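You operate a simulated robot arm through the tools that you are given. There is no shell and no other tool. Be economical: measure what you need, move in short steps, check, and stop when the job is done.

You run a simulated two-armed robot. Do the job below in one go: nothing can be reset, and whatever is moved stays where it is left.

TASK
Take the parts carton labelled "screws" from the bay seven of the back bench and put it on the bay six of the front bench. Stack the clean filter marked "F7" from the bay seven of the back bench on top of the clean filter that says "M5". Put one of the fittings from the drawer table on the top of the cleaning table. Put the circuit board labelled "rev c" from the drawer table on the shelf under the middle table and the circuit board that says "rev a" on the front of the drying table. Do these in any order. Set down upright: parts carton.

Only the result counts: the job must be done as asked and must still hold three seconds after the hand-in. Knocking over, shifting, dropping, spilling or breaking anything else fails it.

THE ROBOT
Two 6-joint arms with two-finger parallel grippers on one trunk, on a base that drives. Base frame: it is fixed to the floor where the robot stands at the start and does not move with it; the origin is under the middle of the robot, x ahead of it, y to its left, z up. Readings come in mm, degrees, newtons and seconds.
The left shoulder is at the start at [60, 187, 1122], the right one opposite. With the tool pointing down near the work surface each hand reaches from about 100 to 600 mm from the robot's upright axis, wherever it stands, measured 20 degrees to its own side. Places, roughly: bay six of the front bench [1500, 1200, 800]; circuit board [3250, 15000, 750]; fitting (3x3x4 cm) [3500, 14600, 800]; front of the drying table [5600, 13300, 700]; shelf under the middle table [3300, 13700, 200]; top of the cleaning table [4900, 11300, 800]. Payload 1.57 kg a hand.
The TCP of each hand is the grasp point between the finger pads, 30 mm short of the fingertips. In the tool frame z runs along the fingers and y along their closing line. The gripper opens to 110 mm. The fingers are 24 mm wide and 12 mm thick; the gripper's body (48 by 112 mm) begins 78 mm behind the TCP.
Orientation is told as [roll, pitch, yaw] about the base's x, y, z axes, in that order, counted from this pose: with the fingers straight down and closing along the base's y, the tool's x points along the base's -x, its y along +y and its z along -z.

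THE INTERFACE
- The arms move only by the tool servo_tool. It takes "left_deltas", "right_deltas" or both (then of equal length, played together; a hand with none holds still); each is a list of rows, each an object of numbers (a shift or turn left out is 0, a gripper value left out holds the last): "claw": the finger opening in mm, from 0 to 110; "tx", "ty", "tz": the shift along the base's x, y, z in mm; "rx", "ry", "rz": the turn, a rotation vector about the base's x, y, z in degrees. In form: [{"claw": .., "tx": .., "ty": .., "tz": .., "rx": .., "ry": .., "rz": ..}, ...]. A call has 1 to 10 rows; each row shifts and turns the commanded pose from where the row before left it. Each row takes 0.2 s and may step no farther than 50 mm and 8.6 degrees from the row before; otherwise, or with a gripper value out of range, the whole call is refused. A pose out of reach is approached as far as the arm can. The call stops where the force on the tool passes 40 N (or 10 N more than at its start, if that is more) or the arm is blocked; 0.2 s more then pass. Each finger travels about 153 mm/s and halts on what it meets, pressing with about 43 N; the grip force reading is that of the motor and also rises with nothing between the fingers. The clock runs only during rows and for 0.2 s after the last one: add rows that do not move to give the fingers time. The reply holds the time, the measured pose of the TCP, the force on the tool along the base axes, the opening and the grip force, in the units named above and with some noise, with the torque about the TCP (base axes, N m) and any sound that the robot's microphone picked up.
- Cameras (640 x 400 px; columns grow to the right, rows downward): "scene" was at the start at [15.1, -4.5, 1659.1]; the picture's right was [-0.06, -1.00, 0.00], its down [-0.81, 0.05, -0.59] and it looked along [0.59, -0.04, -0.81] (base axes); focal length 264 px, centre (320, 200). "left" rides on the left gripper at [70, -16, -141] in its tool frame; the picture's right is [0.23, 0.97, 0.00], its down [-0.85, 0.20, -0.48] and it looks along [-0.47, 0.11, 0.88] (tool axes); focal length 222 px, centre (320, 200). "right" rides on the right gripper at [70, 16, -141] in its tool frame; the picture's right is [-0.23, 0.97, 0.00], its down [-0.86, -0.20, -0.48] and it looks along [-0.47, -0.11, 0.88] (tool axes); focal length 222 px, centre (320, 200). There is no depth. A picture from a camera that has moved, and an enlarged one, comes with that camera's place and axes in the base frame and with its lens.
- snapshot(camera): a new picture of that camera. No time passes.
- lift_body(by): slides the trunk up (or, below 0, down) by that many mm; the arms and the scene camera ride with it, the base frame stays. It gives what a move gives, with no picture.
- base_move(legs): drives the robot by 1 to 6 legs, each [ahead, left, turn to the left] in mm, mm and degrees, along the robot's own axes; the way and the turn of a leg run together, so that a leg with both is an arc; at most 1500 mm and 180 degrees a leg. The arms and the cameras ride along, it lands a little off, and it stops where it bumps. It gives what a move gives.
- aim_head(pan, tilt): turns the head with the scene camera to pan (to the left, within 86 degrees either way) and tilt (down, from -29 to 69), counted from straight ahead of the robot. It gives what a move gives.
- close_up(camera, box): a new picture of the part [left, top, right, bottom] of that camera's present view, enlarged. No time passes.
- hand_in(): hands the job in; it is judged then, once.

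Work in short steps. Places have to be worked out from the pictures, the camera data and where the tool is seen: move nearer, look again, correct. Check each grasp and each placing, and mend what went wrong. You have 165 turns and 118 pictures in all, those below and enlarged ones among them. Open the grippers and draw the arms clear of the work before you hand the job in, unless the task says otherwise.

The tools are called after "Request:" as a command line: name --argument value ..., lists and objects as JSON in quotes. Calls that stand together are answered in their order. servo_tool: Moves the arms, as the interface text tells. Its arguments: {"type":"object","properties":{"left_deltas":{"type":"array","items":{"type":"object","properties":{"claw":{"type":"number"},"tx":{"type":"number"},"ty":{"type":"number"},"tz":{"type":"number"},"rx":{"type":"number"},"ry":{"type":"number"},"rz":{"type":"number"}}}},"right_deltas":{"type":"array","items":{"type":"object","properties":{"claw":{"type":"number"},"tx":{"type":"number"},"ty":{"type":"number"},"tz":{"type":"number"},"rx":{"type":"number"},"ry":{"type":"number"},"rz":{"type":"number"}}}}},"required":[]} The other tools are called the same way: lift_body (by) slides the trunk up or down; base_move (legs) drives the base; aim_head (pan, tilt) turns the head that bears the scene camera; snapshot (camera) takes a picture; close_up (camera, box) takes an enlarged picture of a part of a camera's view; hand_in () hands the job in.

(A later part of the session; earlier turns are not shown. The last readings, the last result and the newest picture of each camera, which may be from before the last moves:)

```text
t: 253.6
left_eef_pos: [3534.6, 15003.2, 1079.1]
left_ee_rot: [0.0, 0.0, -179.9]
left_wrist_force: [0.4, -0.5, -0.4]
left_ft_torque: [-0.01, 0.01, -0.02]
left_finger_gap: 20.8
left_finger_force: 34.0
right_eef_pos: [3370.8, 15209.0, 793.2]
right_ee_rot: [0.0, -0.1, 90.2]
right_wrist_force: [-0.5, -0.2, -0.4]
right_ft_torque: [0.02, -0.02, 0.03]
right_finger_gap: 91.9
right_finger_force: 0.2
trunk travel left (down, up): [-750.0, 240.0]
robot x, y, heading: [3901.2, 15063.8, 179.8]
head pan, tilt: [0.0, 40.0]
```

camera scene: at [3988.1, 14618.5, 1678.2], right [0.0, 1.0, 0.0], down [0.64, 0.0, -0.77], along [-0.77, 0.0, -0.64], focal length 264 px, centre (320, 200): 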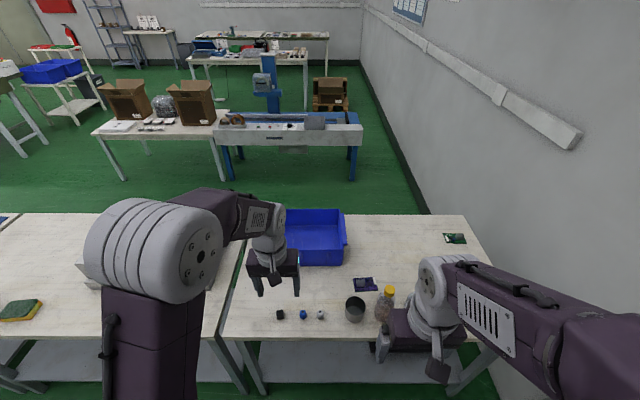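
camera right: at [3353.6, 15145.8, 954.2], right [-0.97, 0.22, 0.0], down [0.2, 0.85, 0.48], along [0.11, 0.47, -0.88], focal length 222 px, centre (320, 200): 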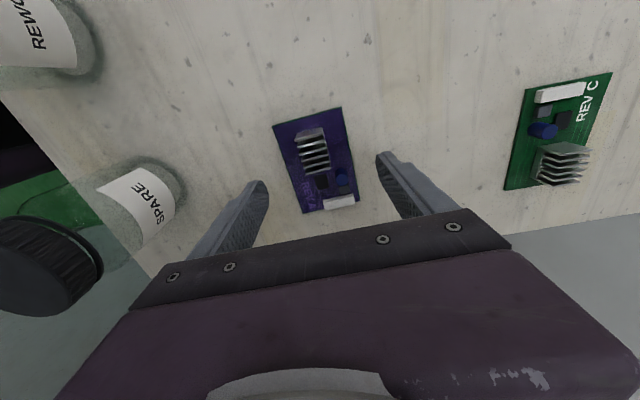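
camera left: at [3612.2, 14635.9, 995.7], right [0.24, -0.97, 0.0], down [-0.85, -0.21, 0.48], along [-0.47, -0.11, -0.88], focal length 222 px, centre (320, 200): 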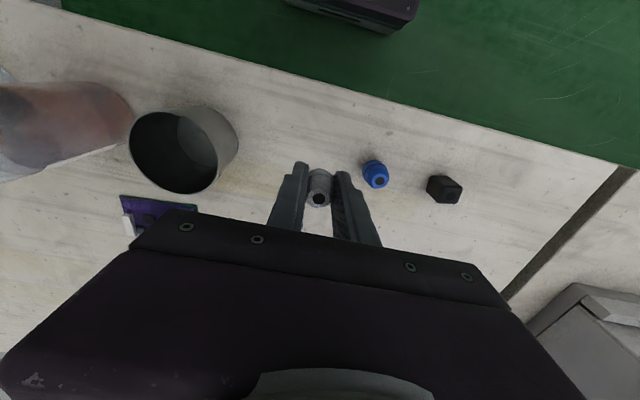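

Not touching yet; continue in 2 mm steps.

Request:
servo_tool --right_deltas '[{"tz": -1.5}, {}]'

Request:
servo_tool --right_deltas '[{"tz": -1.5}, {}]'

Request:
servo_tool --right_deltas '[{"tz": -1.5}, {}]'

```text
t: 254.2
left_eef_pos: [3536.7, 15003.6, 1078.6]
left_ee_rot: [0.0, -0.2, -179.9]
left_wrist_force: [-0.8, -0.4, -0.6]
left_ft_torque: [0.0, 0.01, 0.01]
left_finger_gap: 21.1
left_finger_force: 34.5
right_eef_pos: [3372.1, 15210.1, 792.6]
right_ee_rot: [-0.1, -0.2, 90.2]
right_wrist_force: [-0.3, 0.1, 0.1]
right_ft_torque: [-0.03, 0.0, 0.03]
right_finger_gap: 92.3
right_finger_force: 0.0
trunk travel left (down, up): [-750.0, 240.0]
robot x, y, heading: [3896.7, 15068.4, 179.9]
head pan, tilt: [0.0, 40.0]
```

```text
t: 254.8
left_eef_pos: [3535.4, 15004.1, 1077.1]
left_ee_rot: [0.0, -0.1, -180.0]
left_wrist_force: [0.4, -0.7, -0.4]
left_ft_torque: [0.0, 0.0, -0.01]
left_finger_gap: 21.0
left_finger_force: 34.3
right_eef_pos: [3371.9, 15209.0, 791.1]
right_ee_rot: [-0.1, -0.3, 90.3]
right_wrist_force: [-0.6, -0.5, 0.1]
right_ft_torque: [0.01, -0.01, -0.02]
right_finger_gap: 92.0
right_finger_force: 0.0
trunk travel left (down, up): [-750.0, 240.0]
robot x, y, heading: [3897.8, 15064.5, 179.7]
head pan, tilt: [0.0, 40.0]
```

```text
t: 255.4
left_eef_pos: [3535.6, 15002.4, 1079.3]
left_ee_rot: [-0.1, -0.1, -179.9]
left_wrist_force: [-0.3, -0.5, 0.2]
left_ft_torque: [0.03, 0.02, -0.03]
left_finger_gap: 20.9
left_finger_force: 34.3
right_eef_pos: [3371.6, 15209.0, 790.0]
right_ee_rot: [0.0, -0.4, 90.2]
right_wrist_force: [-0.9, 1.4, 9.2]
right_ft_torque: [-0.1, -0.43, 0.0]
right_finger_gap: 91.1
right_finger_force: 0.0
trunk travel left (down, up): [-750.0, 240.0]
robot x, y, heading: [3894.0, 15064.2, 179.8]
head pan, tilt: [0.0, 40.0]
```

Table contact at TCP z 790. I lift 0.5 mm, close, and lift slowly.

Request:
servo_tool --right_deltas '[{"tz": 0.5}, {"claw": 70}, {"claw": 45}, {}, {}]'

Request:
servo_tool --right_deltas '[{"tz": 2}, {"tz": 3}, {"tz": 5}, {"tz": 8}, {"tz": 10}, {"tz": 15}]'

Request:
snapshot --camera "right"

```text
t: 256.6
left_eef_pos: [3535.2, 15002.7, 1078.7]
left_ee_rot: [-0.1, -0.1, -180.0]
left_wrist_force: [0.2, -0.6, 0.6]
left_ft_torque: [-0.02, -0.02, 0.0]
left_finger_gap: 21.2
left_finger_force: 34.7
right_eef_pos: [3370.5, 15208.9, 790.8]
right_ee_rot: [-0.1, -0.3, 90.2]
right_wrist_force: [-0.6, -0.6, 2.4]
right_ft_torque: [0.01, 0.03, -0.01]
right_finger_gap: 59.1
right_finger_force: 43.3
trunk travel left (down, up): [-750.0, 240.0]
robot x, y, heading: [3898.4, 15064.5, 179.7]
head pan, tilt: [0.0, 40.0]
```

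```text
t: 258.0
left_eef_pos: [3535.0, 15002.8, 1078.7]
left_ee_rot: [0.0, -0.1, -180.0]
left_wrist_force: [0.7, -0.5, -0.1]
left_ft_torque: [-0.06, 0.02, 0.0]
left_finger_gap: 21.3
left_finger_force: 34.4
right_eef_pos: [3371.7, 15209.4, 832.1]
right_ee_rot: [-0.2, -0.4, 90.2]
right_wrist_force: [-1.5, 0.0, -1.0]
right_ft_torque: [0.03, 0.01, -0.01]
right_finger_gap: 58.9
right_finger_force: 42.7
trunk travel left (down, up): [-750.0, 240.0]
robot x, y, heading: [3901.9, 15061.0, 179.9]
head pan, tilt: [0.0, 40.0]
```

```text
31 pictures are left
camera right: at [3355.5, 15141.1, 972.7], right [-0.97, 0.22, 0.0], down [0.2, 0.85, 0.48], along [0.11, 0.47, -0.88], focal length 222 px, centre (320, 200)
```

right: 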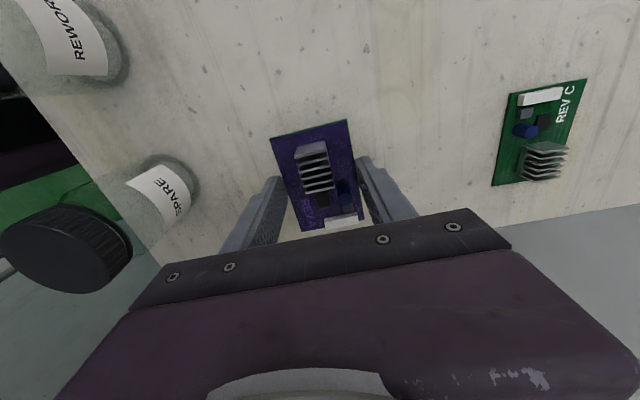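

REV A is firmly held. I raise and retract the right arm, back off, and drive to the drying table (front edge x≈5400), facing +x.

Request:
servo_tool --right_deltas '[{"tz": 45}, {"tz": 45}, {"tz": 45}, {"tz": 45}, {"tz": 45}, {"tz": 40}, {"tx": 45}, {"tx": 45}, {"tx": 45}, {"tx": 45}]'

Request:
base_move --legs '[[-400, 0, 0], [0, 1400, 0], [0, 0, 180]]'

Request:
aim_head --pan -5 --tilt 35

Request:
snapshot --camera "scene"

```text
t: 260.2
left_eef_pos: [3537.3, 15003.4, 1080.2]
left_ee_rot: [0.0, -0.2, -180.0]
left_wrist_force: [-0.8, 0.4, -0.5]
left_ft_torque: [-0.03, 0.03, 0.02]
left_finger_gap: 21.3
left_finger_force: 34.3
right_eef_pos: [3552.5, 15209.4, 1099.1]
right_ee_rot: [0.1, -0.3, 90.2]
right_wrist_force: [-0.2, -0.7, -0.8]
right_ft_torque: [-0.03, 0.04, 0.0]
right_finger_gap: 58.9
right_finger_force: 42.8
trunk travel left (down, up): [-750.0, 240.0]
robot x, y, heading: [3899.9, 15068.0, 179.9]
head pan, tilt: [0.0, 40.0]
```

```text
t: 276.6
left_eef_pos: [4651.9, 13701.8, 1078.6]
left_ee_rot: [-0.1, -0.1, -1.5]
left_wrist_force: [1.0, -0.3, 0.2]
left_ft_torque: [-0.02, -0.01, 0.01]
left_finger_gap: 20.9
left_finger_force: 34.4
right_eef_pos: [4630.3, 13495.4, 1097.5]
right_ee_rot: [0.0, -0.2, -91.5]
right_wrist_force: [-0.5, 0.1, -1.7]
right_ft_torque: [-0.03, -0.01, -0.02]
right_finger_gap: 59.0
right_finger_force: 43.1
trunk travel left (down, up): [-750.0, 240.0]
robot x, y, heading: [4285.4, 13651.3, -1.8]
head pan, tilt: [0.0, 40.0]
```

```text
t: 277.2
left_eef_pos: [4651.1, 13701.8, 1078.3]
left_ee_rot: [0.0, -0.1, -1.7]
left_wrist_force: [0.0, -0.9, 0.6]
left_ft_torque: [0.0, -0.01, 0.01]
left_finger_gap: 20.9
left_finger_force: 34.1
right_eef_pos: [4629.4, 13495.4, 1098.6]
right_ee_rot: [0.0, -0.2, -91.6]
right_wrist_force: [1.1, 0.3, -1.3]
right_ft_torque: [0.01, 0.03, -0.01]
right_finger_gap: 59.0
right_finger_force: 42.5
trunk travel left (down, up): [-750.0, 240.0]
robot x, y, heading: [4285.1, 13649.9, -2.0]
head pan, tilt: [-5.0, 35.0]
```

```text
30 pictures are left
camera scene: at [4316.7, 13641.4, 1685.8], right [-0.12, -0.99, 0.0], down [-0.57, 0.07, -0.82], along [0.81, -0.1, -0.57], focal length 264 px, centre (320, 200)
```

scene: 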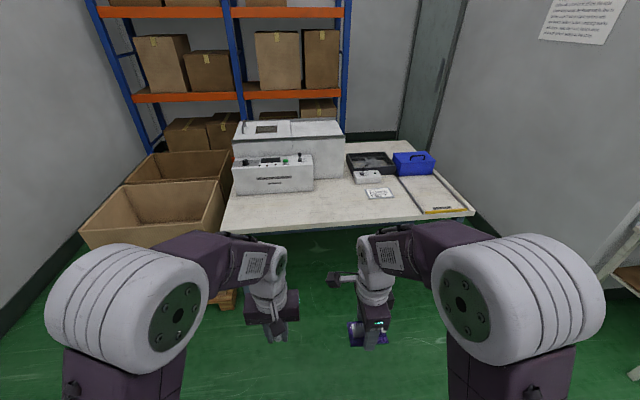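

The front strip of the drying table is clear (x 5423–5680). I drive so the right hand can set REV A at about (5560,13350).

Request:
base_move --legs '[[0, -130, 1.9], [770, 0, 0]]'

Request:
servo_tool --right_deltas '[{"tx": 40}, {"tx": 40}, {"tx": 40}, {"tx": 35}, {"tz": -45}, {"tz": -45}, {"tz": -45}, {"tz": -45}, {"tz": -45}]'

Request:
snapshot --camera "scene"

```text
t: 282.3
left_eef_pos: [5421.5, 13591.1, 1077.3]
left_ee_rot: [0.0, -0.1, 1.2]
left_wrist_force: [-0.3, -0.5, -0.4]
left_ft_torque: [0.02, 0.01, -0.05]
left_finger_gap: 21.1
left_finger_force: 33.8
right_eef_pos: [5409.0, 13385.7, 1098.0]
right_ee_rot: [-0.1, -0.3, -88.8]
right_wrist_force: [0.0, 0.4, -0.8]
right_ft_torque: [0.0, -0.02, 0.01]
right_finger_gap: 58.9
right_finger_force: 42.9
trunk travel left (down, up): [-750.0, 240.0]
robot x, y, heading: [5058.7, 13521.8, 0.7]
head pan, tilt: [-5.0, 35.0]
```

```text
t: 284.3
left_eef_pos: [5421.6, 13590.6, 1078.7]
left_ee_rot: [0.0, 0.0, 1.1]
left_wrist_force: [0.4, 0.6, -0.8]
left_ft_torque: [0.02, 0.05, -0.03]
left_finger_gap: 21.3
left_finger_force: 34.7
right_eef_pos: [5563.3, 13386.5, 869.6]
right_ee_rot: [-0.1, -0.1, -88.9]
right_wrist_force: [0.6, 0.1, -1.0]
right_ft_torque: [-0.02, 0.01, 0.01]
right_finger_gap: 59.1
right_finger_force: 42.8
trunk travel left (down, up): [-750.0, 240.0]
robot x, y, heading: [5060.2, 13523.0, 0.8]
head pan, tilt: [-5.0, 35.0]
```

```text
29 pictures are left
camera scene: at [5090.3, 13515.6, 1685.8], right [-0.07, -1.0, 0.0], down [-0.57, 0.04, -0.82], along [0.82, -0.06, -0.57], focal length 264 px, centre (320, 200)
```

scene: 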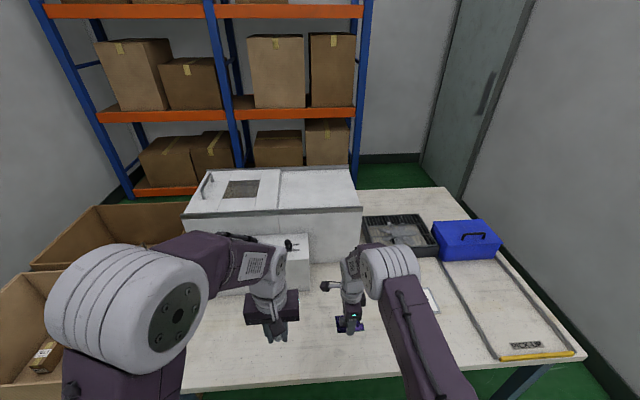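

Clear below. I lower to z ~806, then feel for contact.

Request:
servo_tool --right_deltas '[{"tz": -20}, {"tz": -20}, {"tz": -15}, {"tz": -8}, {}]'

Request:
servo_tool --right_deltas '[{"tz": -4}, {"tz": -4}, {"tz": -3}, {"tz": -2}, {}]'

```text
t: 285.5
left_eef_pos: [5420.7, 13590.7, 1078.5]
left_ee_rot: [0.0, -0.1, 1.1]
left_wrist_force: [0.1, 0.5, -0.1]
left_ft_torque: [0.03, -0.01, 0.03]
left_finger_gap: 21.2
left_finger_force: 34.2
right_eef_pos: [5562.8, 13385.6, 809.3]
right_ee_rot: [-0.2, -0.1, -88.9]
right_wrist_force: [0.4, 0.3, -0.2]
right_ft_torque: [-0.02, -0.01, 0.0]
right_finger_gap: 59.1
right_finger_force: 43.2
trunk travel left (down, up): [-750.0, 240.0]
robot x, y, heading: [5058.8, 13521.4, 0.7]
head pan, tilt: [-5.0, 35.0]
```

```text
t: 286.7
left_eef_pos: [5420.9, 13590.7, 1079.2]
left_ee_rot: [0.0, -0.1, 1.1]
left_wrist_force: [-0.5, -0.5, -0.2]
left_ft_torque: [-0.01, -0.05, -0.01]
left_finger_gap: 21.1
left_finger_force: 34.5
right_eef_pos: [5563.2, 13385.4, 796.8]
right_ee_rot: [0.1, -0.2, -88.9]
right_wrist_force: [0.6, 0.6, -1.2]
right_ft_torque: [-0.02, 0.0, 0.01]
right_finger_gap: 59.0
right_finger_force: 42.8
trunk travel left (down, up): [-750.0, 240.0]
robot x, y, heading: [5057.6, 13521.8, 0.7]
head pan, tilt: [-5.0, 35.0]
```

No contact yet; continue down in 2 mm rows (the call stops on force).

Request:
servo_tool --right_deltas '[{"tz": -2}, {"tz": -2}, {"tz": -2}, {"tz": -1}, {}]'

```text
t: 287.9
left_eef_pos: [5421.2, 13590.8, 1078.4]
left_ee_rot: [0.1, -0.1, 1.1]
left_wrist_force: [-0.1, -0.4, -0.2]
left_ft_torque: [0.01, 0.02, 0.01]
left_finger_gap: 21.4
left_finger_force: 34.1
right_eef_pos: [5564.9, 13384.4, 790.2]
right_ee_rot: [0.0, -0.2, -88.9]
right_wrist_force: [0.7, 0.5, -0.8]
right_ft_torque: [-0.05, -0.01, -0.03]
right_finger_gap: 59.0
right_finger_force: 43.3
trunk travel left (down, up): [-750.0, 240.0]
robot x, y, heading: [5058.7, 13525.3, 0.8]
head pan, tilt: [-5.0, 35.0]
```

Still free; table is lower than 760. I continue.

Request:
servo_tool --right_deltas '[{"tz": -2}, {"tz": -2}, {"tz": -2}, {"tz": -2}, {"tz": -2}, {"tz": -2}, {}]'

Request:
snapshot --camera "right"

```text
t: 289.5
left_eef_pos: [5421.0, 13590.4, 1077.8]
left_ee_rot: [0.0, -0.1, 1.0]
left_wrist_force: [0.0, -0.2, -0.3]
left_ft_torque: [0.0, -0.01, -0.03]
left_finger_gap: 21.2
left_finger_force: 34.5
right_eef_pos: [5564.8, 13384.8, 776.7]
right_ee_rot: [-0.1, -0.2, -88.9]
right_wrist_force: [0.1, 0.0, -0.6]
right_ft_torque: [0.03, -0.03, 0.0]
right_finger_gap: 59.0
right_finger_force: 43.4
trunk travel left (down, up): [-750.0, 240.0]
robot x, y, heading: [5056.9, 13519.5, 0.6]
head pan, tilt: [-5.0, 35.0]
```

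```text
28 pictures are left
camera right: at [5579.6, 13457.4, 918.0], right [0.98, -0.21, 0.0], down [-0.18, -0.86, 0.48], along [-0.1, -0.47, -0.88], focal length 222 px, centre (320, 200)
```

right: 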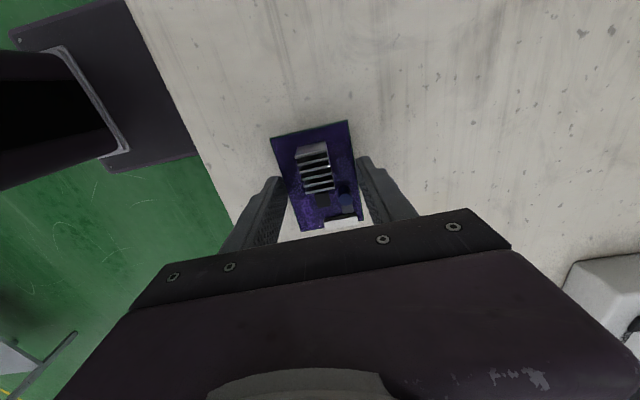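

Triangulating the edge gives a table height near 713, so contact at TCP ≈743. I continue.

Request:
servo_tool --right_deltas '[{"tz": -8}, {"tz": -6}, {"tz": -4}, {"tz": -2}, {"tz": -2}, {"tz": -2}, {"tz": -2}, {}]'

```text
t: 291.3
left_eef_pos: [5419.7, 13591.4, 1078.6]
left_ee_rot: [0.1, -0.1, 1.1]
left_wrist_force: [0.0, -0.1, 0.4]
left_ft_torque: [-0.03, -0.01, -0.06]
left_finger_gap: 21.2
left_finger_force: 34.4
right_eef_pos: [5564.0, 13387.1, 751.5]
right_ee_rot: [0.0, -0.1, -88.9]
right_wrist_force: [-0.3, -0.1, -0.9]
right_ft_torque: [-0.01, 0.01, 0.01]
right_finger_gap: 58.9
right_finger_force: 43.1
trunk travel left (down, up): [-750.0, 240.0]
robot x, y, heading: [5059.7, 13522.3, 0.8]
head pan, tilt: [-5.0, 35.0]
```

Continue in 2 mm rows.

Request:
servo_tool --right_deltas '[{"tz": -2}, {"tz": -2}, {"tz": -2}, {"tz": -2}, {"tz": -2}, {}]'

```text
t: 292.2
left_eef_pos: [5416.3, 13592.6, 1079.3]
left_ee_rot: [0.0, -0.2, 1.1]
left_wrist_force: [0.1, 0.2, -0.5]
left_ft_torque: [-0.01, 0.02, 0.0]
left_finger_gap: 21.3
left_finger_force: 34.7
right_eef_pos: [5562.9, 13386.0, 750.1]
right_ee_rot: [0.2, -0.4, -88.9]
right_wrist_force: [-12.1, 2.7, 32.7]
right_ft_torque: [0.4, 1.5, -0.02]
right_finger_gap: 59.0
right_finger_force: 42.7
trunk travel left (down, up): [-750.0, 240.0]
robot x, y, heading: [5060.0, 13524.5, 0.9]
head pan, tilt: [-5.0, 35.0]
stopped in row 4 (right hand): the force on the tool passed its limit (the readings are from after the stop); the commanded pose is now the measured one
```

Contact at z≈750. I relieve, open, and rise.

Request:
servo_tool --right_deltas '[{"tz": 1}, {}, {"claw": 70}, {"claw": 92}, {}, {"tz": 10}, {"tz": 40}, {"tz": 45}, {"tz": 45}, {"tz": 45}]'

Request:
snapshot --camera "right"

```text
t: 294.4
left_eef_pos: [5419.8, 13591.6, 1078.3]
left_ee_rot: [0.0, -0.1, 1.1]
left_wrist_force: [0.4, 0.2, -1.0]
left_ft_torque: [-0.02, -0.01, -0.02]
left_finger_gap: 21.2
left_finger_force: 33.6
right_eef_pos: [5563.3, 13384.2, 936.3]
right_ee_rot: [0.1, -0.2, -88.9]
right_wrist_force: [-0.2, -0.7, -0.7]
right_ft_torque: [-0.02, -0.04, 0.02]
right_finger_gap: 92.1
right_finger_force: 0.1
trunk travel left (down, up): [-750.0, 240.0]
robot x, y, heading: [5057.0, 13523.2, 0.9]
head pan, tilt: [-5.0, 35.0]
```

```text
27 pictures are left
camera right: at [5577.7, 13456.1, 1076.4], right [0.98, -0.21, 0.0], down [-0.18, -0.86, 0.48], along [-0.1, -0.47, -0.88], focal length 222 px, centre (320, 200)
```

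right: 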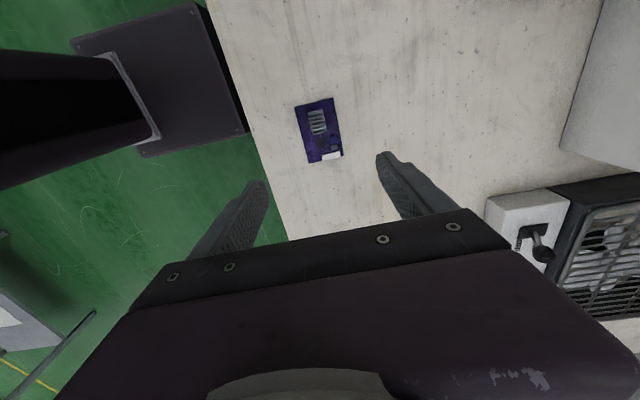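

REV A lies on the front of the drying table. I retract the right arm and drive to the cleaning table with the fitting.

Request:
servo_tool --right_deltas '[{"tz": 45}, {"tz": 45}, {"tz": 40}, {"tx": -45}, {"tx": -45}, {"tx": -45}, {"tx": -45}]'

Request:
base_move --legs '[[-740, 0, -0.9], [0, -1500, 0], [0, -850, 0]]'

Request:
aim_head --pan 0 --tilt 45

Request:
snapshot --camera "scene"

```text
t: 296.0
left_eef_pos: [5418.3, 13590.8, 1079.6]
left_ee_rot: [0.0, 0.0, 1.1]
left_wrist_force: [-0.2, 0.2, -0.1]
left_ft_torque: [0.0, -0.05, -0.01]
left_finger_gap: 21.4
left_finger_force: 34.7
right_eef_pos: [5384.7, 13384.1, 1064.5]
right_ee_rot: [0.3, -0.2, -88.8]
right_wrist_force: [-0.3, 0.3, -0.4]
right_ft_torque: [0.01, -0.02, 0.02]
right_finger_gap: 92.1
right_finger_force: 0.0
trunk travel left (down, up): [-750.0, 240.0]
robot x, y, heading: [5058.1, 13522.6, 0.5]
head pan, tilt: [-5.0, 35.0]
```

```text
t: 311.1
left_eef_pos: [4602.5, 11236.0, 1078.1]
left_ee_rot: [-0.1, -0.1, -3.0]
left_wrist_force: [-0.1, 0.2, -0.2]
left_ft_torque: [0.02, -0.01, 0.04]
left_finger_gap: 21.1
left_finger_force: 34.8
right_eef_pos: [4554.0, 11033.0, 1063.6]
right_ee_rot: [0.2, -0.2, -92.9]
right_wrist_force: [-0.3, -0.1, -0.8]
right_ft_torque: [0.0, 0.0, -0.01]
right_finger_gap: 92.0
right_finger_force: 0.1
trunk travel left (down, up): [-750.0, 240.0]
robot x, y, heading: [4239.1, 11192.1, -3.5]
head pan, tilt: [-5.0, 35.0]
```

```text
t: 311.8
left_eef_pos: [4602.2, 11236.8, 1078.6]
left_ee_rot: [-0.1, 0.0, -3.0]
left_wrist_force: [0.6, -0.3, -0.1]
left_ft_torque: [0.02, 0.01, 0.02]
left_finger_gap: 21.0
left_finger_force: 34.9
right_eef_pos: [4552.2, 11032.0, 1064.8]
right_ee_rot: [0.2, -0.2, -92.9]
right_wrist_force: [0.0, -0.2, 0.3]
right_ft_torque: [-0.01, 0.02, 0.02]
right_finger_gap: 91.9
right_finger_force: 0.0
trunk travel left (down, up): [-750.0, 240.0]
robot x, y, heading: [4237.7, 11191.2, -3.4]
head pan, tilt: [0.0, 45.0]
```

```text
26 pictures are left
camera scene: at [4260.1, 11192.4, 1671.0], right [-0.06, -1.0, 0.0], down [-0.71, 0.04, -0.71], along [0.71, -0.04, -0.71], focal length 264 px, centre (320, 200)
```

scene: 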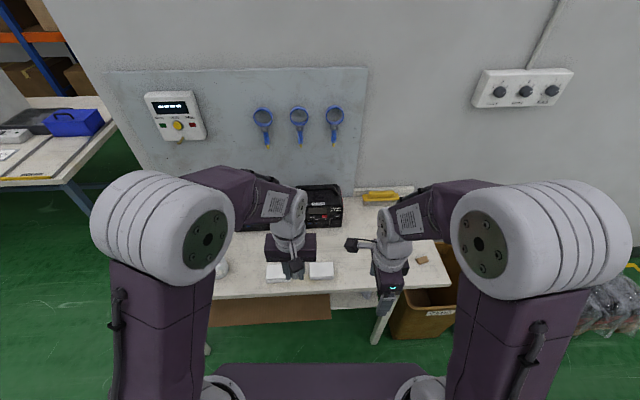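

I zoom into the table region between the arms to find a free spot.

Request:
close_up --camera "scene" --box '[210, 180, 450, 310]'

Request:
snapshot --camera "left"

```text
2.67 times, centred on (330, 245) of scene
camera zoom: at [4260.1, 11192.4, 1671.0], right [-0.06, -1.0, 0.0], down [-0.71, 0.04, -0.71], along [0.71, -0.04, -0.71], focal length 704 px, centre (293, 80)
```

zoom: 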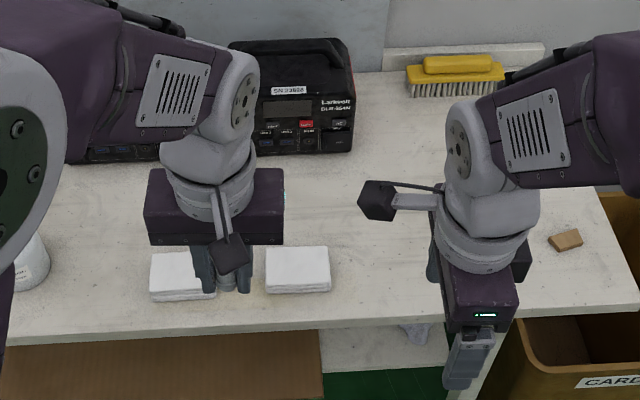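

```text
24 pictures are left
camera left: at [4532.7, 11223.0, 1218.1], right [-0.18, 0.98, 0.0], down [0.86, 0.15, 0.48], along [0.47, 0.08, -0.88], focal length 222 px, centre (320, 200)
```

left: 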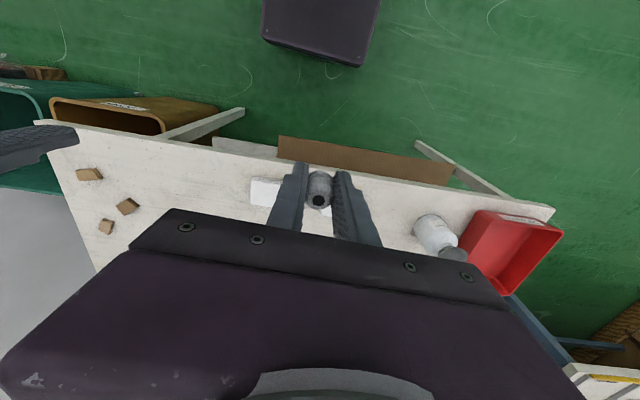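

A free spot lies right of the white cloth stacks at about (4825,11030). I reposition the base for the left hand.

Request:
base_move --legs '[[110, 0, 3.4], [0, -250, 0]]'

```text
t: 314.4
left_eef_pos: [4706.9, 10998.8, 1077.9]
left_ee_rot: [-0.1, 0.0, 0.0]
left_wrist_force: [0.3, 0.5, -0.7]
left_ft_torque: [-0.01, 0.0, -0.01]
left_finger_gap: 20.9
left_finger_force: 34.2
right_eef_pos: [4668.4, 10791.2, 1064.0]
right_ee_rot: [0.1, -0.3, -90.0]
right_wrist_force: [-0.7, 0.3, 0.8]
right_ft_torque: [0.03, 0.02, 0.02]
right_finger_gap: 92.2
right_finger_force: 0.0
trunk travel left (down, up): [-750.0, 240.0]
robot x, y, heading: [4342.0, 10938.6, -0.3]
head pan, tilt: [0.0, 45.0]
```

The hand is at (4707,10999). I move to (4825,11030), lower, and look.

Request:
servo_tool --left_deltas '[{"tx": 40, "ty": 10}, {"tx": 40, "ty": 10}, {"tx": 38, "ty": 11}, {"tz": -45}, {"tz": -45}, {"tz": -45}, {"tz": -45}, {"tz": -40}]'

Request:
snapshot --camera "left"

```text
t: 316.2
left_eef_pos: [4825.2, 11029.6, 855.4]
left_ee_rot: [0.0, 0.0, -0.1]
left_wrist_force: [0.4, -1.2, -0.4]
left_ft_torque: [0.0, 0.01, 0.03]
left_finger_gap: 21.1
left_finger_force: 34.1
right_eef_pos: [4668.1, 10790.4, 1064.1]
right_ee_rot: [0.1, -0.2, -90.0]
right_wrist_force: [0.0, 0.3, 0.3]
right_ft_torque: [0.01, 0.01, 0.0]
right_finger_gap: 92.2
right_finger_force: 0.1
trunk travel left (down, up): [-750.0, 240.0]
robot x, y, heading: [4343.1, 10935.8, -0.3]
head pan, tilt: [0.0, 45.0]
```

```text
23 pictures are left
camera left: at [4756.6, 11012.3, 995.5], right [-0.23, 0.97, 0.0], down [0.86, 0.2, 0.48], along [0.47, 0.11, -0.88], focal length 222 px, centre (320, 200)
```

left: 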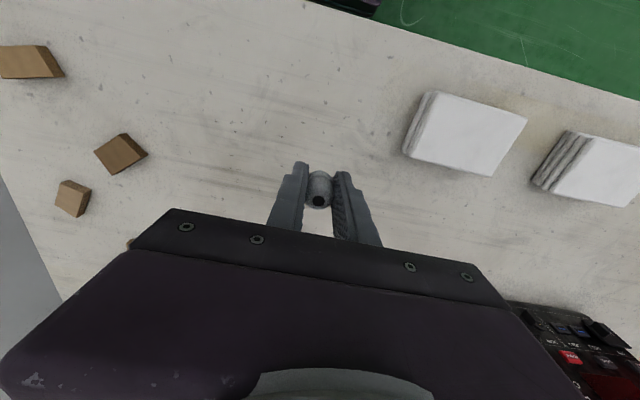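

Clear all round. I descend, then feel for contact.

Request:
servo_tool --left_deltas '[{"tz": -15}, {"tz": -8}, {"tz": -4}, {"tz": -2}, {"tz": -2}, {"tz": -2}, {"tz": -2}, {"tz": -2}, {"tz": -2}, {}]'

```text
t: 318.4
left_eef_pos: [4823.2, 11028.7, 819.4]
left_ee_rot: [0.0, -0.1, -0.1]
left_wrist_force: [-0.3, -0.3, 0.3]
left_ft_torque: [-0.02, -0.02, 0.03]
left_finger_gap: 20.8
left_finger_force: 33.9
right_eef_pos: [4667.8, 10791.0, 1064.5]
right_ee_rot: [0.2, -0.2, -89.9]
right_wrist_force: [-0.7, -0.3, 0.5]
right_ft_torque: [-0.02, 0.02, 0.02]
right_finger_gap: 92.1
right_finger_force: 0.0
trunk travel left (down, up): [-750.0, 240.0]
robot x, y, heading: [4345.0, 10938.2, -0.4]
head pan, tilt: [0.0, 45.0]
```

No contact yet; continue.

Request:
servo_tool --left_deltas '[{"tz": -4}, {"tz": -3}, {"tz": -2}, {"tz": -2}, {"tz": -2}, {"tz": -2}, {"tz": -2}, {"tz": -2}, {"tz": -2}, {}]'

```text
t: 320.6
left_eef_pos: [4823.5, 11028.3, 799.2]
left_ee_rot: [0.0, 0.0, -0.1]
left_wrist_force: [0.3, -0.2, -0.1]
left_ft_torque: [-0.02, -0.04, 0.0]
left_finger_gap: 21.0
left_finger_force: 34.5
right_eef_pos: [4667.8, 10790.7, 1064.2]
right_ee_rot: [0.3, -0.2, -90.0]
right_wrist_force: [0.4, 0.9, -0.3]
right_ft_torque: [-0.01, -0.01, 0.01]
right_finger_gap: 91.9
right_finger_force: 0.1
trunk travel left (down, up): [-750.0, 240.0]
robot x, y, heading: [4341.1, 10938.8, -0.2]
head pan, tilt: [0.0, 45.0]
```

Request:
servo_tool --left_deltas '[{"tz": -2}, {"tz": -2}, {"tz": -2}, {"tz": -2}, {"tz": -2}, {"tz": -2}, {"tz": -2}, {"tz": -2}, {}]'

```text
t: 322.0
left_eef_pos: [4823.5, 11027.2, 789.7]
left_ee_rot: [0.0, -0.5, -0.1]
left_wrist_force: [-6.7, 2.4, 24.2]
left_ft_torque: [0.22, 0.17, -0.04]
left_finger_gap: 21.2
left_finger_force: 35.1
right_eef_pos: [4665.4, 10791.3, 1064.1]
right_ee_rot: [0.3, -0.3, -90.1]
right_wrist_force: [0.8, 0.3, 0.3]
right_ft_torque: [-0.01, 0.03, -0.03]
right_finger_gap: 92.0
right_finger_force: 0.1
trunk travel left (down, up): [-750.0, 240.0]
robot x, y, heading: [4343.6, 10936.3, -0.5]
head pan, tilt: [0.0, 45.0]
stopped in row 7 (left hand): the force on the tool passed its limit (the readings are from after the stop); the commanded pose is now the measured one
```

Contact at z≈790. Relieve, open, rise and check.

Request:
servo_tool --left_deltas '[{"tz": 1.5}, {}, {"claw": 35}, {"claw": 60}, {}, {"tz": 10}, {"tz": 40}, {"tz": 45}, {"tz": 45}, {"tz": 45}]'

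Request:
snapshot --camera "left"

```text
t: 324.2
left_eef_pos: [4824.4, 11028.2, 976.5]
left_ee_rot: [-0.1, -0.3, -0.1]
left_wrist_force: [-1.0, 0.4, 0.2]
left_ft_torque: [0.0, 0.0, 0.0]
left_finger_gap: 59.8
left_finger_force: 0.1
right_eef_pos: [4665.8, 10790.7, 1064.4]
right_ee_rot: [0.2, -0.2, -90.1]
right_wrist_force: [-0.7, 0.6, 0.6]
right_ft_torque: [0.0, 0.0, -0.03]
right_finger_gap: 92.3
right_finger_force: 0.0
trunk travel left (down, up): [-750.0, 240.0]
robot x, y, heading: [4339.5, 10934.2, -0.6]
head pan, tilt: [0.0, 45.0]
```

```text
22 pictures are left
camera left: at [4755.4, 11011.0, 1116.0], right [-0.23, 0.97, 0.0], down [0.85, 0.2, 0.48], along [0.47, 0.11, -0.88], focal length 222 px, centre (320, 200)
```

left: 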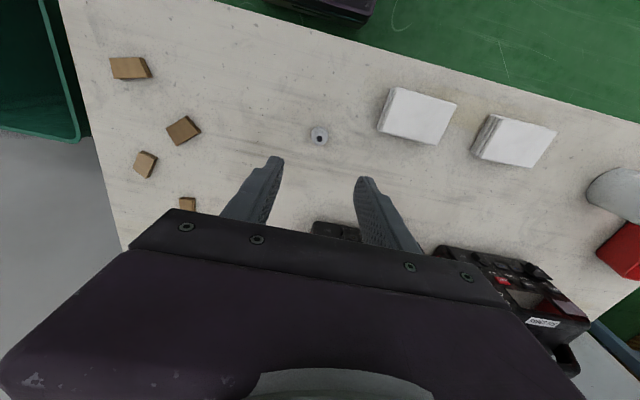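

The fitting stands on the cleaning table. Now REV C: I retract, move to (4200,11550), turn west and look for the way to the far side of the tables.

Request:
servo_tool --left_deltas '[{"tz": 45}, {"tz": 45}, {"tx": -45}, {"tx": -45}, {"tx": -45}]'

Request:
base_move --legs '[[-150, 0, 0], [0, 610, 0.5], [0, 0, 180]]'

Request:
aim_head --pan -5 --tilt 22

Request:
snapshot --camera "scene"

```text
t: 325.4
left_eef_pos: [4687.5, 11030.7, 1068.2]
left_ee_rot: [-0.1, -0.3, -0.1]
left_wrist_force: [0.7, -0.4, 0.8]
left_ft_torque: [-0.01, -0.04, -0.02]
left_finger_gap: 60.3
left_finger_force: 0.1
right_eef_pos: [4666.8, 10790.1, 1064.0]
right_ee_rot: [0.1, -0.2, -89.9]
right_wrist_force: [-0.7, 0.0, -0.5]
right_ft_torque: [-0.04, -0.03, 0.01]
right_finger_gap: 91.9
right_finger_force: 0.0
trunk travel left (down, up): [-750.0, 240.0]
robot x, y, heading: [4349.4, 10938.6, -0.5]
head pan, tilt: [0.0, 45.0]
```

```text
t: 337.3
left_eef_pos: [3852.8, 11424.4, 1068.3]
left_ee_rot: [0.0, -0.3, -175.7]
left_wrist_force: [-0.1, 0.1, -0.5]
left_ft_torque: [0.02, -0.01, 0.01]
left_finger_gap: 59.7
left_finger_force: 0.0
right_eef_pos: [3855.7, 11663.7, 1064.1]
right_ee_rot: [0.2, -0.2, 94.4]
right_wrist_force: [0.3, -0.6, -0.3]
right_ft_torque: [0.03, 0.0, 0.01]
right_finger_gap: 92.0
right_finger_force: 0.2
trunk travel left (down, up): [-750.0, 240.0]
robot x, y, heading: [4189.7, 11544.9, -176.1]
head pan, tilt: [0.0, 45.0]
```

```text
t: 338.1
left_eef_pos: [3853.5, 11424.4, 1067.9]
left_ee_rot: [-0.1, -0.2, -175.6]
left_wrist_force: [0.4, 0.4, -0.7]
left_ft_torque: [0.03, -0.04, 0.02]
left_finger_gap: 59.9
left_finger_force: 0.0
right_eef_pos: [3854.6, 11663.3, 1064.2]
right_ee_rot: [0.3, -0.2, 94.5]
right_wrist_force: [-0.8, -0.3, 0.9]
right_ft_torque: [-0.04, 0.01, 0.02]
right_finger_gap: 92.2
right_finger_force: 0.0
trunk travel left (down, up): [-750.0, 240.0]
robot x, y, heading: [4189.9, 11544.3, -176.1]
head pan, tilt: [-5.0, 22.0]
```

```text
21 pictures are left
camera scene: at [4159.3, 11549.0, 1706.3], right [0.02, 1.0, 0.0], down [0.38, -0.01, -0.93], along [-0.93, 0.02, -0.38], focal length 264 px, centre (320, 200)
```

scene: 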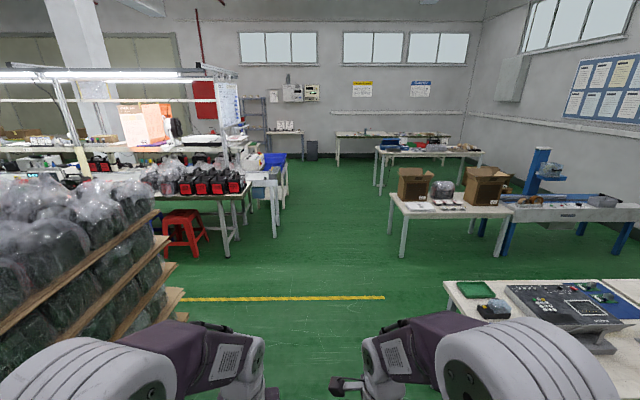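

The aisle west of the tables (x 1720–3005) is free. I drive around: west to x≈2400, north to y≈14700 in stages.

Request:
base_move --legs '[[0, 0, -3.9], [1450, 0, 0], [320, 0, 0], [0, 0, -90]]'

```text
t: 351.4
left_eef_pos: [2364.1, 11928.8, 1067.7]
left_ee_rot: [0.0, -0.3, 86.0]
left_wrist_force: [-0.2, 0.0, -1.3]
left_ft_torque: [0.0, 0.03, 0.01]
left_finger_gap: 60.2
left_finger_force: 0.0
right_eef_pos: [2600.6, 11891.1, 1064.2]
right_ee_rot: [0.2, -0.2, -4.1]
right_wrist_force: [0.5, -0.3, -0.1]
right_ft_torque: [0.03, -0.01, 0.02]
right_finger_gap: 92.0
right_finger_force: 0.1
trunk travel left (down, up): [-750.0, 240.0]
robot x, y, heading: [2434.4, 11577.3, 85.7]
head pan, tilt: [-5.0, 22.0]
```

At (2434,11577), heading 85.7. I correct and go north, then check with a picture.

Request:
base_move --legs '[[0, 50, 4.3], [1450, 0, 0]]'

Request:
base_move --legs '[[1450, 0, 0]]'

```text
t: 359.1
left_eef_pos: [2290.5, 13374.4, 1067.0]
left_ee_rot: [0.0, -0.3, 90.4]
left_wrist_force: [0.0, -0.3, 0.3]
left_ft_torque: [0.03, 0.0, 0.01]
left_finger_gap: 60.3
left_finger_force: 0.0
right_eef_pos: [2529.2, 13352.3, 1064.9]
right_ee_rot: [0.2, -0.3, 0.3]
right_wrist_force: [0.1, 0.6, -0.3]
right_ft_torque: [-0.02, -0.02, 0.01]
right_finger_gap: 92.3
right_finger_force: 0.0
trunk travel left (down, up): [-750.0, 240.0]
robot x, y, heading: [2385.6, 13028.7, 90.1]
head pan, tilt: [-5.0, 22.0]
```

```text
t: 366.0
left_eef_pos: [2311.3, 14757.4, 1067.3]
left_ee_rot: [0.1, -0.2, 89.2]
left_wrist_force: [0.1, -0.2, -0.5]
left_ft_torque: [-0.02, 0.03, 0.04]
left_finger_gap: 60.2
left_finger_force: 0.2
right_eef_pos: [2549.6, 14732.1, 1063.6]
right_ee_rot: [0.2, -0.2, -0.7]
right_wrist_force: [-0.4, -0.7, 0.9]
right_ft_torque: [-0.01, -0.01, -0.01]
right_finger_gap: 91.9
right_finger_force: 0.0
trunk travel left (down, up): [-750.0, 240.0]
robot x, y, heading: [2401.1, 14409.7, 89.0]
head pan, tilt: [-5.0, 22.0]
```

Turn to face the table (+x) and strafe to y≈15075; then rotate the left hand 90° and look.

Request:
base_move --legs '[[0, 0, -89], [0, 665, 0]]'

Request:
servo_tool --left_deltas '[{"rz": 8.5, "claw": 92}, {"rz": 8.5}, {"rz": 8.5}, {"rz": 8.5}, {"rz": 8.5}, {"rz": 8.5}, {"rz": 8.5}, {"rz": 8.5}, {"rz": 8.5}, {"rz": 8.5}]'

Request:
aim_head --pan 0 --tilt 45

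Request:
snapshot --camera "scene"

```text
t: 373.4
left_eef_pos: [2730.3, 15173.7, 1068.5]
left_ee_rot: [0.0, -0.3, 1.4]
left_wrist_force: [-0.4, -0.2, -0.4]
left_ft_torque: [-0.01, -0.01, 0.0]
left_finger_gap: 59.7
left_finger_force: 0.1
right_eef_pos: [2717.5, 14934.6, 1064.3]
right_ee_rot: [0.2, -0.2, -88.4]
right_wrist_force: [-0.2, -0.1, 0.3]
right_ft_torque: [-0.02, -0.02, 0.01]
right_finger_gap: 91.9
right_finger_force: 0.1
trunk travel left (down, up): [-750.0, 240.0]
robot x, y, heading: [2393.1, 15068.1, 1.1]
head pan, tilt: [-5.0, 22.0]
```

```text
t: 375.6
left_eef_pos: [2731.2, 15174.0, 1065.6]
left_ee_rot: [0.1, -0.3, 86.6]
left_wrist_force: [-0.2, 0.9, 0.7]
left_ft_torque: [0.0, -0.01, 0.01]
left_finger_gap: 92.1
left_finger_force: 0.1
right_eef_pos: [2717.2, 14934.8, 1064.7]
right_ee_rot: [0.0, -0.3, -88.5]
right_wrist_force: [-0.5, 0.7, 0.5]
right_ft_torque: [0.0, 0.02, -0.01]
right_finger_gap: 91.9
right_finger_force: 0.0
trunk travel left (down, up): [-750.0, 240.0]
robot x, y, heading: [2389.6, 15073.8, 0.9]
head pan, tilt: [-5.0, 22.0]
```

```text
t: 376.5
left_eef_pos: [2730.7, 15175.4, 1066.5]
left_ee_rot: [0.0, -0.3, 86.4]
left_wrist_force: [-0.2, 0.4, 0.1]
left_ft_torque: [0.02, 0.0, 0.0]
left_finger_gap: 91.6
left_finger_force: 0.1
right_eef_pos: [2716.2, 14933.9, 1063.6]
right_ee_rot: [0.2, -0.2, -88.5]
right_wrist_force: [-1.4, 0.7, 0.6]
right_ft_torque: [-0.01, -0.02, -0.01]
right_finger_gap: 92.0
right_finger_force: 0.1
trunk travel left (down, up): [-750.0, 240.0]
robot x, y, heading: [2389.2, 15072.7, 1.2]
head pan, tilt: [0.0, 45.0]
```

```text
20 pictures are left
camera scene: at [2411.6, 15071.5, 1671.0], right [0.02, -1.0, 0.0], down [-0.71, -0.01, -0.71], along [0.71, 0.01, -0.71], focal length 264 px, centre (320, 200)
```

scene: 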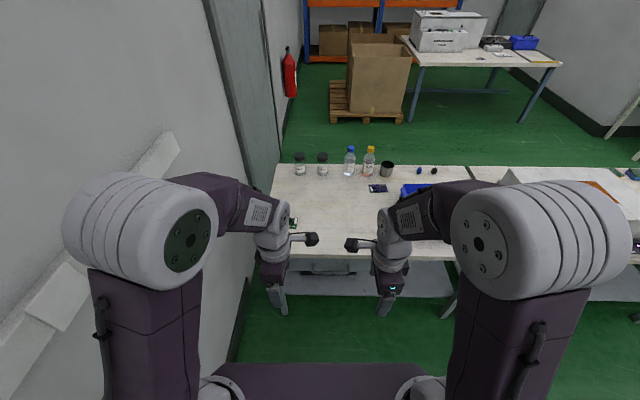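

I move 235 mm ahead and bring the left hand above REV C.

Request:
base_move --legs '[[235, 0, -1.2]]'

Request:
servo_tool --left_deltas '[{"tx": 40, "rz": 3.5}, {"tx": 40}, {"tx": 40}, {"tx": 40, "ty": 10}, {"tx": 40, "ty": 15}, {"tz": -45}, {"tz": -45}, {"tz": -40}]'

Request:
snapshot --camera "left"

```text
t: 378.2
left_eef_pos: [2970.0, 15169.6, 1067.2]
left_ee_rot: [-0.1, -0.3, 85.4]
left_wrist_force: [-0.4, 0.4, -0.7]
left_ft_torque: [-0.04, -0.01, -0.01]
left_finger_gap: 92.2
left_finger_force: 0.1
right_eef_pos: [2951.3, 14931.4, 1064.9]
right_ee_rot: [0.1, -0.1, -89.6]
right_wrist_force: [0.3, 0.3, -0.5]
right_ft_torque: [-0.01, -0.03, 0.02]
right_finger_gap: 92.0
right_finger_force: 0.1
trunk travel left (down, up): [-750.0, 240.0]
robot x, y, heading: [2626.0, 15074.8, 0.0]
head pan, tilt: [0.0, 45.0]
```

```text
t: 380.1
left_eef_pos: [3170.9, 15196.6, 936.2]
left_ee_rot: [-0.1, -0.2, 88.9]
left_wrist_force: [0.1, 1.0, 0.5]
left_ft_torque: [0.0, -0.01, -0.01]
left_finger_gap: 91.8
left_finger_force: 0.1
right_eef_pos: [2953.1, 14931.3, 1064.2]
right_ee_rot: [0.2, -0.2, -89.7]
right_wrist_force: [-0.6, 0.8, 0.0]
right_ft_torque: [-0.02, 0.02, 0.02]
right_finger_gap: 91.9
right_finger_force: 0.0
trunk travel left (down, up): [-750.0, 240.0]
robot x, y, heading: [2624.5, 15072.3, -0.1]
head pan, tilt: [0.0, 45.0]
```

```text
19 pictures are left
camera left: at [3187.2, 15125.2, 1076.2], right [-0.98, -0.21, 0.0], down [-0.18, 0.86, 0.48], along [-0.1, 0.47, -0.88], focal length 222 px, centre (320, 200)
```

left: 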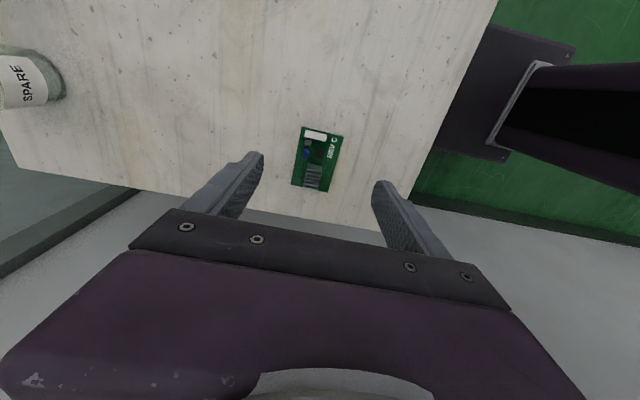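

REV C centre at (3170,15229), axis aligned. I centre, lower to TCP z ≈790.7, close and lift slowly.

Request:
servo_tool --left_deltas '[{"ty": 32, "tx": -1}, {"tz": -45}, {"tz": -45}, {"tz": -35}, {"tz": -12}, {"tz": -5}, {"tz": -2}, {}]'

```text
t: 381.9
left_eef_pos: [3172.0, 15226.1, 792.7]
left_ee_rot: [-0.1, -0.3, 88.7]
left_wrist_force: [0.7, 0.0, 0.3]
left_ft_torque: [-0.02, 0.03, -0.01]
left_finger_gap: 92.0
left_finger_force: 0.3
right_eef_pos: [2951.7, 14929.8, 1064.2]
right_ee_rot: [0.1, -0.3, -89.7]
right_wrist_force: [0.4, -0.5, 0.3]
right_ft_torque: [-0.02, -0.01, 0.02]
right_finger_gap: 91.8
right_finger_force: 0.1
trunk travel left (down, up): [-750.0, 240.0]
robot x, y, heading: [2623.1, 15074.7, -0.0]
head pan, tilt: [0.0, 45.0]
```

Request:
servo_tool --left_deltas '[{"tz": -1.5}, {}]'

Request:
servo_tool --left_deltas '[{"tz": -1}, {}]'

```text
t: 382.4
left_eef_pos: [3170.7, 15226.2, 792.8]
left_ee_rot: [0.0, -0.3, 88.8]
left_wrist_force: [0.4, -1.1, 0.3]
left_ft_torque: [-0.03, 0.01, -0.01]
left_finger_gap: 92.0
left_finger_force: 0.0
right_eef_pos: [2952.8, 14931.0, 1064.7]
right_ee_rot: [0.0, -0.2, -89.6]
right_wrist_force: [-0.4, 0.2, 0.1]
right_ft_torque: [-0.03, -0.04, -0.01]
right_finger_gap: 91.9
right_finger_force: 0.0
trunk travel left (down, up): [-750.0, 240.0]
robot x, y, heading: [2628.2, 15071.8, 0.1]
head pan, tilt: [0.0, 45.0]
```

```text
t: 383.1
left_eef_pos: [3170.0, 15227.0, 790.8]
left_ee_rot: [0.1, -0.4, 88.8]
left_wrist_force: [-0.8, 0.0, 0.3]
left_ft_torque: [-0.06, -0.01, 0.01]
left_finger_gap: 92.3
left_finger_force: 0.2
right_eef_pos: [2952.2, 14930.5, 1064.1]
right_ee_rot: [0.0, -0.2, -89.6]
right_wrist_force: [0.1, -0.4, 0.0]
right_ft_torque: [0.01, 0.0, 0.0]
right_finger_gap: 92.0
right_finger_force: 0.0
trunk travel left (down, up): [-750.0, 240.0]
robot x, y, heading: [2625.6, 15072.1, 0.0]
head pan, tilt: [0.0, 45.0]
```

Request:
servo_tool --left_deltas '[{"tz": -0.8}, {}, {"claw": 70}, {"claw": 45}, {}, {}]'

Request:
servo_tool --left_deltas '[{"tz": 2}, {"tz": 3}, {"tz": 5}, {"tz": 8}, {"tz": 10}, {"tz": 15}, {}]'

Request:
snapshot --camera "left"

```text
t: 384.4
left_eef_pos: [3169.9, 15227.6, 790.3]
left_ee_rot: [-0.1, -0.4, 88.7]
left_wrist_force: [-0.2, 1.0, 10.2]
left_ft_torque: [-0.05, 0.13, -0.08]
left_finger_gap: 59.1
left_finger_force: 42.8
right_eef_pos: [2950.2, 14928.5, 1065.0]
right_ee_rot: [0.3, -0.2, -89.5]
right_wrist_force: [0.4, 0.5, 0.2]
right_ft_torque: [-0.02, 0.0, -0.02]
right_finger_gap: 91.9
right_finger_force: 0.0
trunk travel left (down, up): [-750.0, 240.0]
robot x, y, heading: [2625.0, 15073.0, -0.1]
head pan, tilt: [0.0, 45.0]
```

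```text
t: 386.1
left_eef_pos: [3168.8, 15226.4, 834.0]
left_ee_rot: [0.0, -0.1, 88.7]
left_wrist_force: [0.1, 0.5, -1.3]
left_ft_torque: [0.01, 0.03, -0.03]
left_finger_gap: 59.0
left_finger_force: 43.4
right_eef_pos: [2952.0, 14930.2, 1064.1]
right_ee_rot: [0.0, -0.3, -89.6]
right_wrist_force: [-0.1, -0.8, 0.0]
right_ft_torque: [0.0, 0.0, -0.01]
right_finger_gap: 92.1
right_finger_force: 0.0
trunk travel left (down, up): [-750.0, 240.0]
robot x, y, heading: [2628.4, 15069.1, 0.0]
head pan, tilt: [0.0, 45.0]
```

```text
18 pictures are left
camera left: at [3185.2, 15156.1, 973.5], right [-0.98, -0.21, 0.0], down [-0.18, 0.86, 0.48], along [-0.1, 0.47, -0.88], focal length 222 px, centre (320, 200)
```

left: 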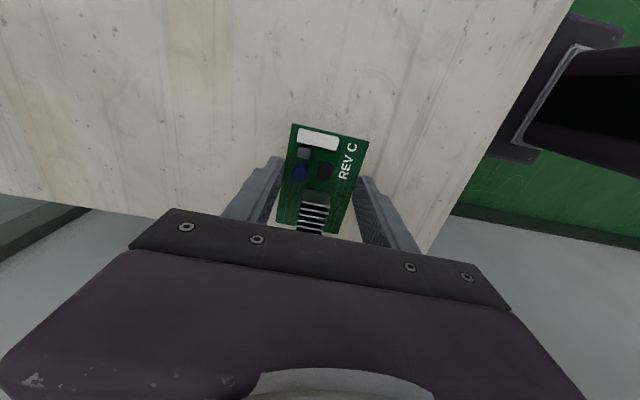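

REV C is held. I raise, retract, back off and drive to the middle table (y≈13570), then look at the shelf below.

Request:
servo_tool --left_deltas '[{"tz": 45}, {"tz": 45}, {"tz": 45}, {"tz": 45}, {"tz": 45}, {"tx": -45}, {"tx": -45}, {"tx": -45}, {"tx": -45}]'

Request:
base_move --legs '[[-330, 0, 0], [0, -1495, 0]]'

Request:
aim_head --pan 5 --tilt 52

Request:
snapshot --camera "scene"

```text
t: 388.1
left_eef_pos: [2989.1, 15223.3, 1057.3]
left_ee_rot: [-0.1, -0.2, 88.7]
left_wrist_force: [0.2, -0.2, -0.7]
left_ft_torque: [0.0, -0.03, 0.02]
left_finger_gap: 58.8
left_finger_force: 42.4
right_eef_pos: [2950.0, 14931.3, 1064.3]
right_ee_rot: [0.3, -0.2, -89.6]
right_wrist_force: [-0.1, -0.2, 0.1]
right_ft_torque: [0.03, 0.03, 0.03]
right_finger_gap: 92.0
right_finger_force: 0.1
trunk travel left (down, up): [-750.0, 240.0]
robot x, y, heading: [2622.8, 15074.9, -0.0]
head pan, tilt: [0.0, 45.0]
```

```text
t: 397.2
left_eef_pos: [2651.6, 13726.6, 1056.0]
left_ee_rot: [0.0, -0.2, 87.8]
left_wrist_force: [1.0, 0.2, -0.6]
left_ft_torque: [-0.02, 0.02, -0.03]
left_finger_gap: 58.9
left_finger_force: 43.1
right_eef_pos: [2607.8, 13435.1, 1062.3]
right_ee_rot: [0.1, -0.2, -90.6]
right_wrist_force: [-0.3, 0.8, -0.6]
right_ft_torque: [0.02, 0.02, 0.0]
right_finger_gap: 91.9
right_finger_force: 0.1
trunk travel left (down, up): [-750.0, 240.0]
robot x, y, heading: [2284.2, 13584.1, -1.3]
head pan, tilt: [0.0, 45.0]
```

```text
t: 397.9
left_eef_pos: [2651.7, 13726.9, 1056.3]
left_ee_rot: [0.0, -0.3, 87.8]
left_wrist_force: [0.1, -0.3, -1.2]
left_ft_torque: [0.01, 0.03, 0.02]
left_finger_gap: 58.8
left_finger_force: 42.8
right_eef_pos: [2607.7, 13436.3, 1064.8]
right_ee_rot: [0.0, -0.2, -90.6]
right_wrist_force: [0.2, -0.3, -1.3]
right_ft_torque: [0.01, 0.03, -0.01]
right_finger_gap: 91.8
right_finger_force: 0.1
trunk travel left (down, up): [-750.0, 240.0]
robot x, y, heading: [2283.3, 13583.3, -1.0]
head pan, tilt: [5.0, 52.0]
```

```text
17 pictures are left
camera scene: at [2301.6, 13590.2, 1661.4], right [0.07, -1.0, 0.0], down [-0.79, -0.05, -0.62], along [0.61, 0.04, -0.79], focal length 264 px, centre (320, 200)
```

scene: 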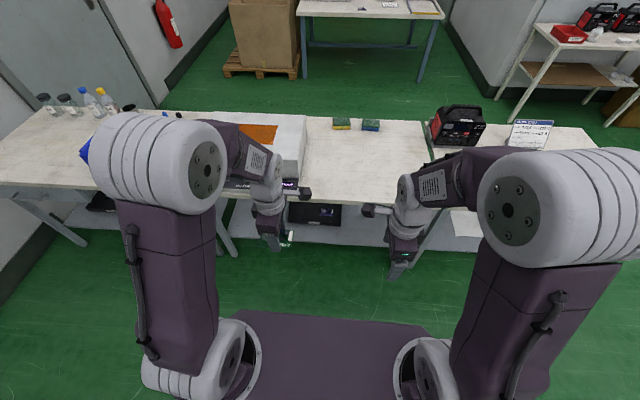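

I zoom on the shelf under the middle table.

Request:
close_up --camera "scene" --box '[200, 180, 460, 270]'

```text
2.46 times, centred on (330, 225) of scene
camera zoom: at [2301.6, 13590.2, 1661.4], right [0.07, -1.0, 0.0], down [-0.79, -0.05, -0.62], along [0.61, 0.04, -0.79], focal length 650 px, centre (295, 138)
```

zoom: 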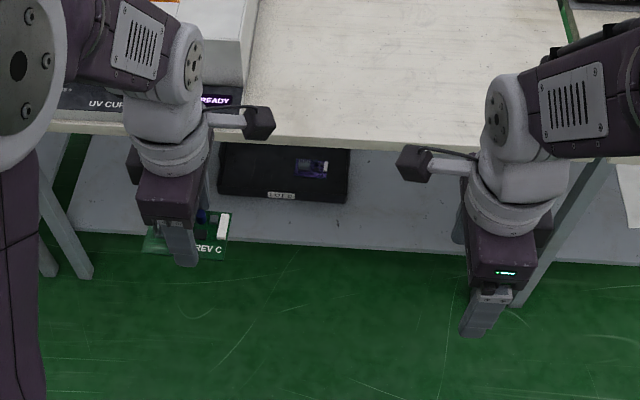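

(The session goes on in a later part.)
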